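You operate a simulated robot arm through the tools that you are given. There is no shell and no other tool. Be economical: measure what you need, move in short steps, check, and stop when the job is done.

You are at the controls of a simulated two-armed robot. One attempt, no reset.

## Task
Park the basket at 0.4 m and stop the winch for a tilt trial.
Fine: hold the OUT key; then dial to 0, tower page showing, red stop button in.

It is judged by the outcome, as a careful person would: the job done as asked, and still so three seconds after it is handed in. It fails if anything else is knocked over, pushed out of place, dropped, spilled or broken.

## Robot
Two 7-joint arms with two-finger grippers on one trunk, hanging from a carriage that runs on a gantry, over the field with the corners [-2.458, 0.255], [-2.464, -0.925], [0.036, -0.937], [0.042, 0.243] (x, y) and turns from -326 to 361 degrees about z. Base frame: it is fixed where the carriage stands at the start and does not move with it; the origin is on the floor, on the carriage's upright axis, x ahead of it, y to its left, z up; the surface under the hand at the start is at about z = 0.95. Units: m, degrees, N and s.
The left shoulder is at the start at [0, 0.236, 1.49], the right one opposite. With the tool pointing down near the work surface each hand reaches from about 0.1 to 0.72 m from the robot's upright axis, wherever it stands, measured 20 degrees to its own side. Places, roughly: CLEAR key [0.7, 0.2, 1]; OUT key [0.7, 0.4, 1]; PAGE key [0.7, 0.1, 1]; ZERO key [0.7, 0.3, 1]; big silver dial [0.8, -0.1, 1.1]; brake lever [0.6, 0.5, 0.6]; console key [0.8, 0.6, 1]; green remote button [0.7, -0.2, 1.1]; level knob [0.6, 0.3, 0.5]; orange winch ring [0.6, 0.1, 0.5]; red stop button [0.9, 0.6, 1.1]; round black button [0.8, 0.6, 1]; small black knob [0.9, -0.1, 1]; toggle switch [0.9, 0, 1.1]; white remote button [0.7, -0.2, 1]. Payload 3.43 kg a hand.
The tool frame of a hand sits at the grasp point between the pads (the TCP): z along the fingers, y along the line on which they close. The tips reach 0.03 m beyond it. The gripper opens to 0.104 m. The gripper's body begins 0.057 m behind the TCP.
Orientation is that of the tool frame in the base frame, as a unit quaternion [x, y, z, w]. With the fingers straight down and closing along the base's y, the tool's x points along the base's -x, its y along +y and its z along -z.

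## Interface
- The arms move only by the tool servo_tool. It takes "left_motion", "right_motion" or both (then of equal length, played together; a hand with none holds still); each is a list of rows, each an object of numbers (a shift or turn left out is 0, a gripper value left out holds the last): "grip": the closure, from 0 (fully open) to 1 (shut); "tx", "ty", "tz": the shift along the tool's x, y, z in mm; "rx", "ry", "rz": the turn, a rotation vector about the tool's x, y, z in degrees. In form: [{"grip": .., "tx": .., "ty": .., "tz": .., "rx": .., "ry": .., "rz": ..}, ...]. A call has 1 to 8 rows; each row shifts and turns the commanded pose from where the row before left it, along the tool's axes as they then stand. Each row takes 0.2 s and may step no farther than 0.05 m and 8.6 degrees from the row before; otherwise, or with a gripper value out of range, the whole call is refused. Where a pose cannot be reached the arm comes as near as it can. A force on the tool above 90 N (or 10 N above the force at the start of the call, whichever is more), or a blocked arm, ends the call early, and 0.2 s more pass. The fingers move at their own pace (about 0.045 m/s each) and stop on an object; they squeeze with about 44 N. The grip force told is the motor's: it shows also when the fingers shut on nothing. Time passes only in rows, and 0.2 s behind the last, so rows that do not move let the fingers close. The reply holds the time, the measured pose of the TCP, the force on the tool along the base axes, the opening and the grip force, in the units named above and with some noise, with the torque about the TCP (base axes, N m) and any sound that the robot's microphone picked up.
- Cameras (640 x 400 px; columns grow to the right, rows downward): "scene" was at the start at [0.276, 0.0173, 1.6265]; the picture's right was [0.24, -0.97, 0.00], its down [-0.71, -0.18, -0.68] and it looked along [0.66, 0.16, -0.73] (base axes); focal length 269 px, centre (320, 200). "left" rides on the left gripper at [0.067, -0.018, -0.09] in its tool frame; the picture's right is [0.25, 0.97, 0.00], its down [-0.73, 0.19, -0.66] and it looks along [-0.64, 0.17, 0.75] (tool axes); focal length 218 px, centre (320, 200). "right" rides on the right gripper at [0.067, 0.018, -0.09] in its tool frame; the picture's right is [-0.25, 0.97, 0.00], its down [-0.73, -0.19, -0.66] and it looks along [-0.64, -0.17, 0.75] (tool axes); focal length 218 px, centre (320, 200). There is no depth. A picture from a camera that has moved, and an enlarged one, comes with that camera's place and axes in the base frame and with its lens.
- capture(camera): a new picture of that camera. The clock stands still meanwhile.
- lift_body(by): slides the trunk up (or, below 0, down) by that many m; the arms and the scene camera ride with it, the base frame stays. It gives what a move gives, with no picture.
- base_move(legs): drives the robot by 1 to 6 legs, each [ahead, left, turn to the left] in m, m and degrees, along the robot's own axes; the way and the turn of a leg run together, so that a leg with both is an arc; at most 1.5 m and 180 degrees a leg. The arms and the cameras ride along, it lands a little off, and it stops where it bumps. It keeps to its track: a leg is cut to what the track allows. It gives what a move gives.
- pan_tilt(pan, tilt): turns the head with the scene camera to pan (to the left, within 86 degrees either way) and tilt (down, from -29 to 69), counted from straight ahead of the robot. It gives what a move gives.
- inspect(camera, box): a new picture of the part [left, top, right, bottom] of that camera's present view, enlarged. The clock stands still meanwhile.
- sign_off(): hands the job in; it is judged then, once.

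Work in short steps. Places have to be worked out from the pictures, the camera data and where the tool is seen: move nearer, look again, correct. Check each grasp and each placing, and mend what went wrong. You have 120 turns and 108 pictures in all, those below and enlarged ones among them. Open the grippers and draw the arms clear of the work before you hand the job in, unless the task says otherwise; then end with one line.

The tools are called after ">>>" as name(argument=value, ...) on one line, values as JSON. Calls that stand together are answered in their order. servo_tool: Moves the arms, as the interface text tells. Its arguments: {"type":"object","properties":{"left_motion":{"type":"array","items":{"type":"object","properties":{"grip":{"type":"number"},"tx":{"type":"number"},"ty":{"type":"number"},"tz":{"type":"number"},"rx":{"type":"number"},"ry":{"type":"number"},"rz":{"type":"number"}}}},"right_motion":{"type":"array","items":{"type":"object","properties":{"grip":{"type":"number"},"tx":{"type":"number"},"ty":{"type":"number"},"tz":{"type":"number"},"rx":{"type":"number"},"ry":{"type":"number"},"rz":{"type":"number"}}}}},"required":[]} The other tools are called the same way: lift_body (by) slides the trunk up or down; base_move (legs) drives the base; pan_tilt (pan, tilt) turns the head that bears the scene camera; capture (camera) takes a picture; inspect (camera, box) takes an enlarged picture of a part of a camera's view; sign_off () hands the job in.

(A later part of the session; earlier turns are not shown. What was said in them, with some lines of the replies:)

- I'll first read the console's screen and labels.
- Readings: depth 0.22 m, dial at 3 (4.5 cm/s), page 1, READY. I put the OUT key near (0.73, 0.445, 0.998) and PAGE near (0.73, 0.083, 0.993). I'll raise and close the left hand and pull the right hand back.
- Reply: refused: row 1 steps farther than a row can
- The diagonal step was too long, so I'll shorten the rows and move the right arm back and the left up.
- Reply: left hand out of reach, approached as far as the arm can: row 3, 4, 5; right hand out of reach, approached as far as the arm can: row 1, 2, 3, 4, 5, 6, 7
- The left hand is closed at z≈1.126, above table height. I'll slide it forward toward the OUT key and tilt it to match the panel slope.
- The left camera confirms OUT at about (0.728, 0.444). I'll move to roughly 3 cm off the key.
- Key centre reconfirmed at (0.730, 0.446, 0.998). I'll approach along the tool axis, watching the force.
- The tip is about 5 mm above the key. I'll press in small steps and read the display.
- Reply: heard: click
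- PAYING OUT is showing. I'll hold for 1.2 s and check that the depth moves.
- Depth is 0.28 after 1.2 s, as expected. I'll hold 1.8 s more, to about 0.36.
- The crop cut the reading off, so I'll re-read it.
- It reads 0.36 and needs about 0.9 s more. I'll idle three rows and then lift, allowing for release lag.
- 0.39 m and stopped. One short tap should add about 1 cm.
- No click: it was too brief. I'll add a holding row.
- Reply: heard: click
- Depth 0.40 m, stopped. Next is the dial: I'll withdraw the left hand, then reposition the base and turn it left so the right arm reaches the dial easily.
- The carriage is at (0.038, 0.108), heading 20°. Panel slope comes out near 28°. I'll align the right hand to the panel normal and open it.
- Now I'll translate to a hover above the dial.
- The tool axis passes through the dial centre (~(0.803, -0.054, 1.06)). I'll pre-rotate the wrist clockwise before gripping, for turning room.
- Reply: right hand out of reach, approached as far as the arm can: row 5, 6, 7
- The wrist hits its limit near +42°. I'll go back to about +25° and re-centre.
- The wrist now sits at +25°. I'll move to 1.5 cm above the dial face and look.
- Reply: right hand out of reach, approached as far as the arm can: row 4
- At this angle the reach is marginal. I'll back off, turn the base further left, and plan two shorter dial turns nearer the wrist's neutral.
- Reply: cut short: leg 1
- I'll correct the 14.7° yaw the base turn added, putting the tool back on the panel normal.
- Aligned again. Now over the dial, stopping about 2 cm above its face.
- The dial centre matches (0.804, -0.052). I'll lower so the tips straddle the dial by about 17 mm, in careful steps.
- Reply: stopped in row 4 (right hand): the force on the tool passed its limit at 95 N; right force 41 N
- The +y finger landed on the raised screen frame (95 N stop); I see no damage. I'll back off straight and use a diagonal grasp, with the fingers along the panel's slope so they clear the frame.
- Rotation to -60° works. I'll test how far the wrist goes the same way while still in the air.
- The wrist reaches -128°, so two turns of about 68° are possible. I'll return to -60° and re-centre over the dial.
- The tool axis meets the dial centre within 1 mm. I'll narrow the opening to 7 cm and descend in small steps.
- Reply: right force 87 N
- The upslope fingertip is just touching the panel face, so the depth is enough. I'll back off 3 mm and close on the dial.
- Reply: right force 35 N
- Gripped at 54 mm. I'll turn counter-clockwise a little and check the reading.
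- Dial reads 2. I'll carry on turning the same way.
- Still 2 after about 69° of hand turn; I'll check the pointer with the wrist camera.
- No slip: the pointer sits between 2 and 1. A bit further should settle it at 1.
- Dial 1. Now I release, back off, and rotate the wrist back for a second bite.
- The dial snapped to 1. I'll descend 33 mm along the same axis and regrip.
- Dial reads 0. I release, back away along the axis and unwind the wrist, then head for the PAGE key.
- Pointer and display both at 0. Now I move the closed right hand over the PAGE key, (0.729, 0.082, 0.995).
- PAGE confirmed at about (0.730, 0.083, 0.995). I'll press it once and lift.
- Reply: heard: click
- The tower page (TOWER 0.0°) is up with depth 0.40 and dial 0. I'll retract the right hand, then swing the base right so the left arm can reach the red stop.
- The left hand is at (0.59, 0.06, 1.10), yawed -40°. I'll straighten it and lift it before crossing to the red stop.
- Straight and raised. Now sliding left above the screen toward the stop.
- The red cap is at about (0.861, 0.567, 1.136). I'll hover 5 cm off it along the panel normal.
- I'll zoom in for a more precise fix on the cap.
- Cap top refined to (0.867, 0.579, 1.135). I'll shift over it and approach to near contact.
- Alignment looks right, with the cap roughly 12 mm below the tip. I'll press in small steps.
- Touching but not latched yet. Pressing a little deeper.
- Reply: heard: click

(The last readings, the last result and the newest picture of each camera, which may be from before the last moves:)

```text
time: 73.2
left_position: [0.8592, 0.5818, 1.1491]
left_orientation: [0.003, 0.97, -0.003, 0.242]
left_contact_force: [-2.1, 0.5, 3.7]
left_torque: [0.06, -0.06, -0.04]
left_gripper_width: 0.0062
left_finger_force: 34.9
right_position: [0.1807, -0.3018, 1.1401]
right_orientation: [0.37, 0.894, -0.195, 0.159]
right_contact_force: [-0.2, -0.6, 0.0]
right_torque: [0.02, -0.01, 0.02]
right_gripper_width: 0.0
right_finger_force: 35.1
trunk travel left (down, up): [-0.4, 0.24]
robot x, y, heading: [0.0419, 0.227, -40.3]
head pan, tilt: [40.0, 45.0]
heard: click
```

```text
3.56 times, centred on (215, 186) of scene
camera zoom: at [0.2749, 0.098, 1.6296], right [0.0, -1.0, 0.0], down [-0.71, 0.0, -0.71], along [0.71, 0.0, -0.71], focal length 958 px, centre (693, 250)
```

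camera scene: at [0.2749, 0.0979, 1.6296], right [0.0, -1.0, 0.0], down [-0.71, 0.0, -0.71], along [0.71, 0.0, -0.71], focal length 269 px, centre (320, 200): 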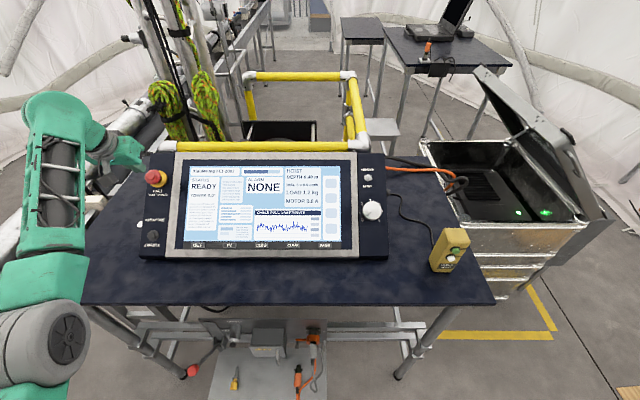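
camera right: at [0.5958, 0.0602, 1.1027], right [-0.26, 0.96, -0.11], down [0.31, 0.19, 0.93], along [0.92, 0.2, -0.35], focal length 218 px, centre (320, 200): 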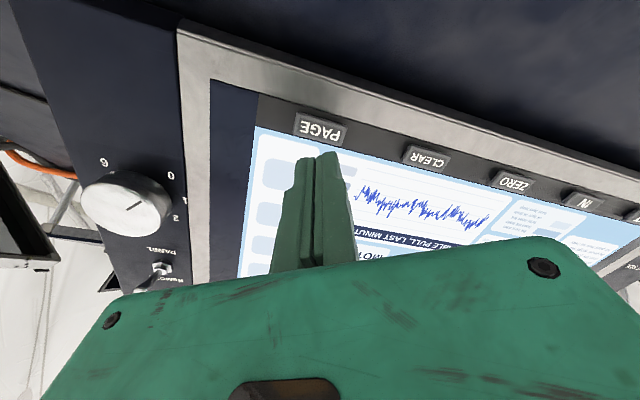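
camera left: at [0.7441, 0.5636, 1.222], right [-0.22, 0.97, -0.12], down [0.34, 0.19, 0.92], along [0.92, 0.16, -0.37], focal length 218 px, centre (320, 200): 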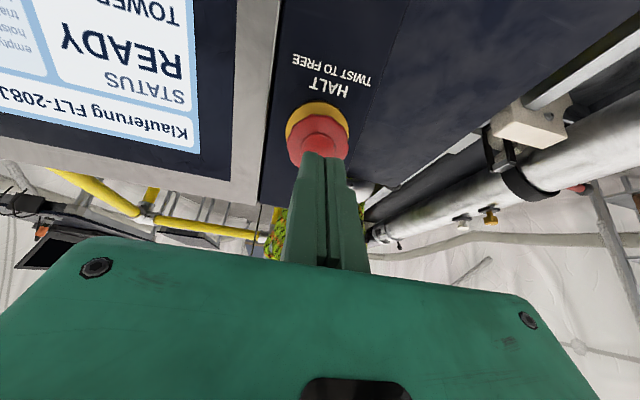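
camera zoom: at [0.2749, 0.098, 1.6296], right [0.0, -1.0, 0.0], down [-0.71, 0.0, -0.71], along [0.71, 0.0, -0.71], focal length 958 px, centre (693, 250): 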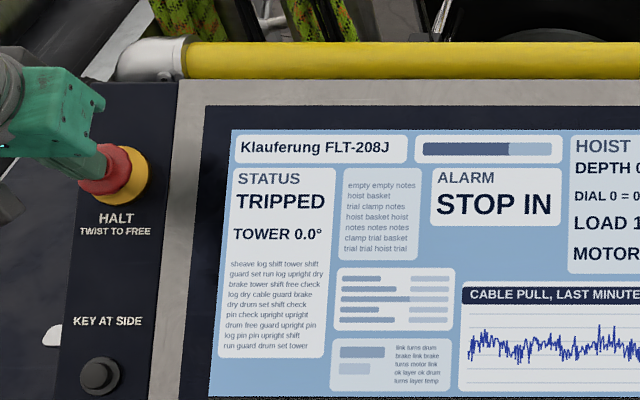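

Clicked: STOP IN, TRIPPED. Lifting straight off, then withdrawing to check it stays latched.

>>> servo_tool(left_motion=[{"tz": -8}, {"tz": -25}, {"tz": -35}, {"tx": 35, "tz": -20}, {"tx": 40, "tz": -10}, {"tx": 40}, {"tx": 40}, {"grip": 0}], right_motion=[{}, {}, {}, {}, {}, {"grip": 0}, {}, {}])

>>> servo_tool(left_motion=[{}, {}, {}, {}, {}])

>>> capture(camera="scene")

>>> inspect(camera="scene", box=[135, 140, 295, 240])

>>> inspect(camera="scene", box=[260, 140, 420, 240])

```text
time: 75.0
left_position: [0.6758, 0.5805, 1.1616]
left_orientation: [0.002, 0.97, -0.002, 0.242]
left_contact_force: [0.4, -0.6, -0.3]
left_torque: [-0.01, 0.01, 0.02]
left_gripper_width: 0.0342
left_finger_force: 0.0
right_position: [0.1812, -0.3021, 1.1392]
right_orientation: [0.37, 0.894, -0.195, 0.16]
right_contact_force: [1.3, -1.1, -0.2]
right_torque: [0.01, -0.01, 0.0]
right_gripper_width: 0.0701
right_finger_force: 0.1
trunk travel left (down, up): [-0.4, 0.24]
robot x, y, heading: [0.0369, 0.2286, -40.4]
head pan, tilt: [40.0, 45.0]
```

```text
time: 76.2
left_position: [0.6754, 0.5811, 1.1602]
left_orientation: [0.002, 0.97, -0.002, 0.242]
left_contact_force: [-0.2, 0.1, -0.7]
left_torque: [-0.01, 0.02, 0.01]
left_gripper_width: 0.1037
left_finger_force: 0.0
right_position: [0.1809, -0.3023, 1.1386]
right_orientation: [0.37, 0.894, -0.195, 0.16]
right_contact_force: [0.2, 1.4, -0.1]
right_torque: [-0.01, 0.04, 0.0]
right_gripper_width: 0.1042
right_finger_force: 0.1
trunk travel left (down, up): [-0.4, 0.24]
robot x, y, heading: [0.0419, 0.2291, -40.1]
head pan, tilt: [40.0, 45.0]
```

```text
44 pictures are left
camera scene: at [0.2748, 0.0978, 1.6296], right [0.0, -1.0, 0.0], down [-0.71, 0.0, -0.71], along [0.71, 0.0, -0.71], focal length 269 px, centre (320, 200)
```

scene: 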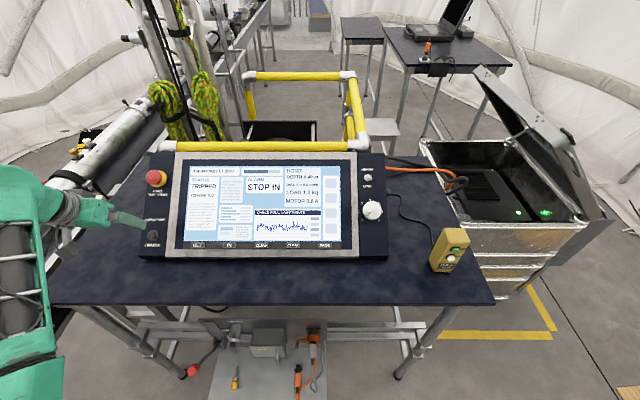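

```text
4.00 times, centred on (215, 190) of scene
camera zoom: at [0.2748, 0.0978, 1.6296], right [0.0, -1.0, 0.0], down [-0.71, 0.0, -0.71], along [0.71, 0.0, -0.71], focal length 1077 px, centre (740, 240)
```

zoom: 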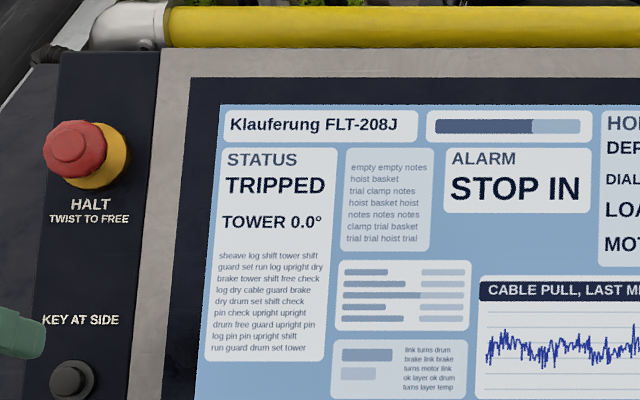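

```text
4.00 times, centred on (340, 190) of scene
camera zoom: at [0.2748, 0.0978, 1.6296], right [0.0, -1.0, 0.0], down [-0.71, 0.0, -0.71], along [0.71, 0.0, -0.71], focal length 1077 px, centre (240, 240)
```

zoom: 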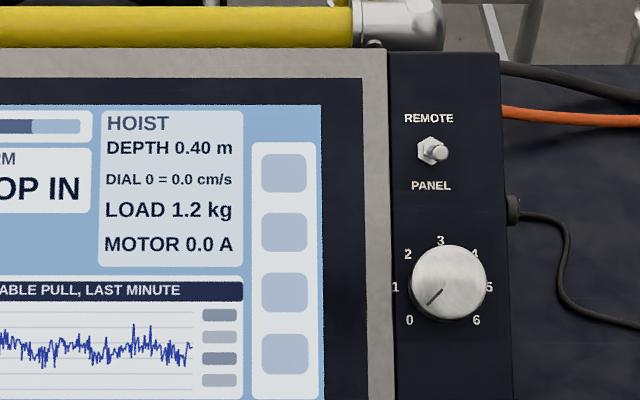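

All states hold: depth 0.40, dial 0, tower page, stop in. I'll draw the left hand well clear of the console.

>>> servo_tool(left_motion=[{"tx": 20, "tz": -35}, {"tx": 40, "tz": -20}, {"tx": 40, "tz": -20}, {}])

>>> inspect(camera="scene", box=[130, 120, 450, 320])

```text
time: 77.2
left_position: [0.5524, 0.5819, 1.1795]
left_orientation: [0.002, 0.97, -0.002, 0.242]
left_contact_force: [-0.8, -0.2, 0.7]
left_torque: [0.01, 0.0, 0.0]
left_gripper_width: 0.1041
left_finger_force: 0.1
right_position: [0.181, -0.3022, 1.1396]
right_orientation: [0.37, 0.894, -0.195, 0.16]
right_contact_force: [0.6, -0.7, -1.0]
right_torque: [0.0, 0.0, 0.03]
right_gripper_width: 0.1039
right_finger_force: 0.1
trunk travel left (down, up): [-0.4, 0.24]
robot x, y, heading: [0.0463, 0.2288, -40.3]
head pan, tilt: [40.0, 45.0]
```

```text
2.00 times, centred on (290, 220) of scene
camera zoom: at [0.2749, 0.0979, 1.6296], right [0.0, -1.0, 0.0], down [-0.71, 0.0, -0.71], along [0.71, 0.0, -0.71], focal length 539 px, centre (380, 160)
```

zoom: 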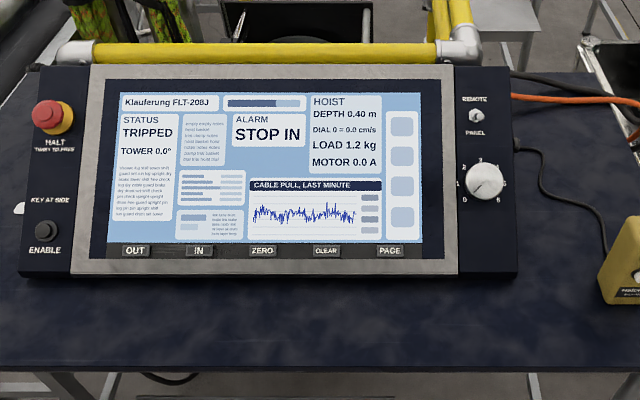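

The final view confirms everything is as asked and both arms are clear, so I'm handing in.

>>> sign_off()

```text
The job is handed in.
```

The basket is parked at 0.40 m, the dial is at 0, the tower page is showing and the red stop is in; a finger pressed on the screen frame once (95 N) while I reached for the dial, with no visible damage.
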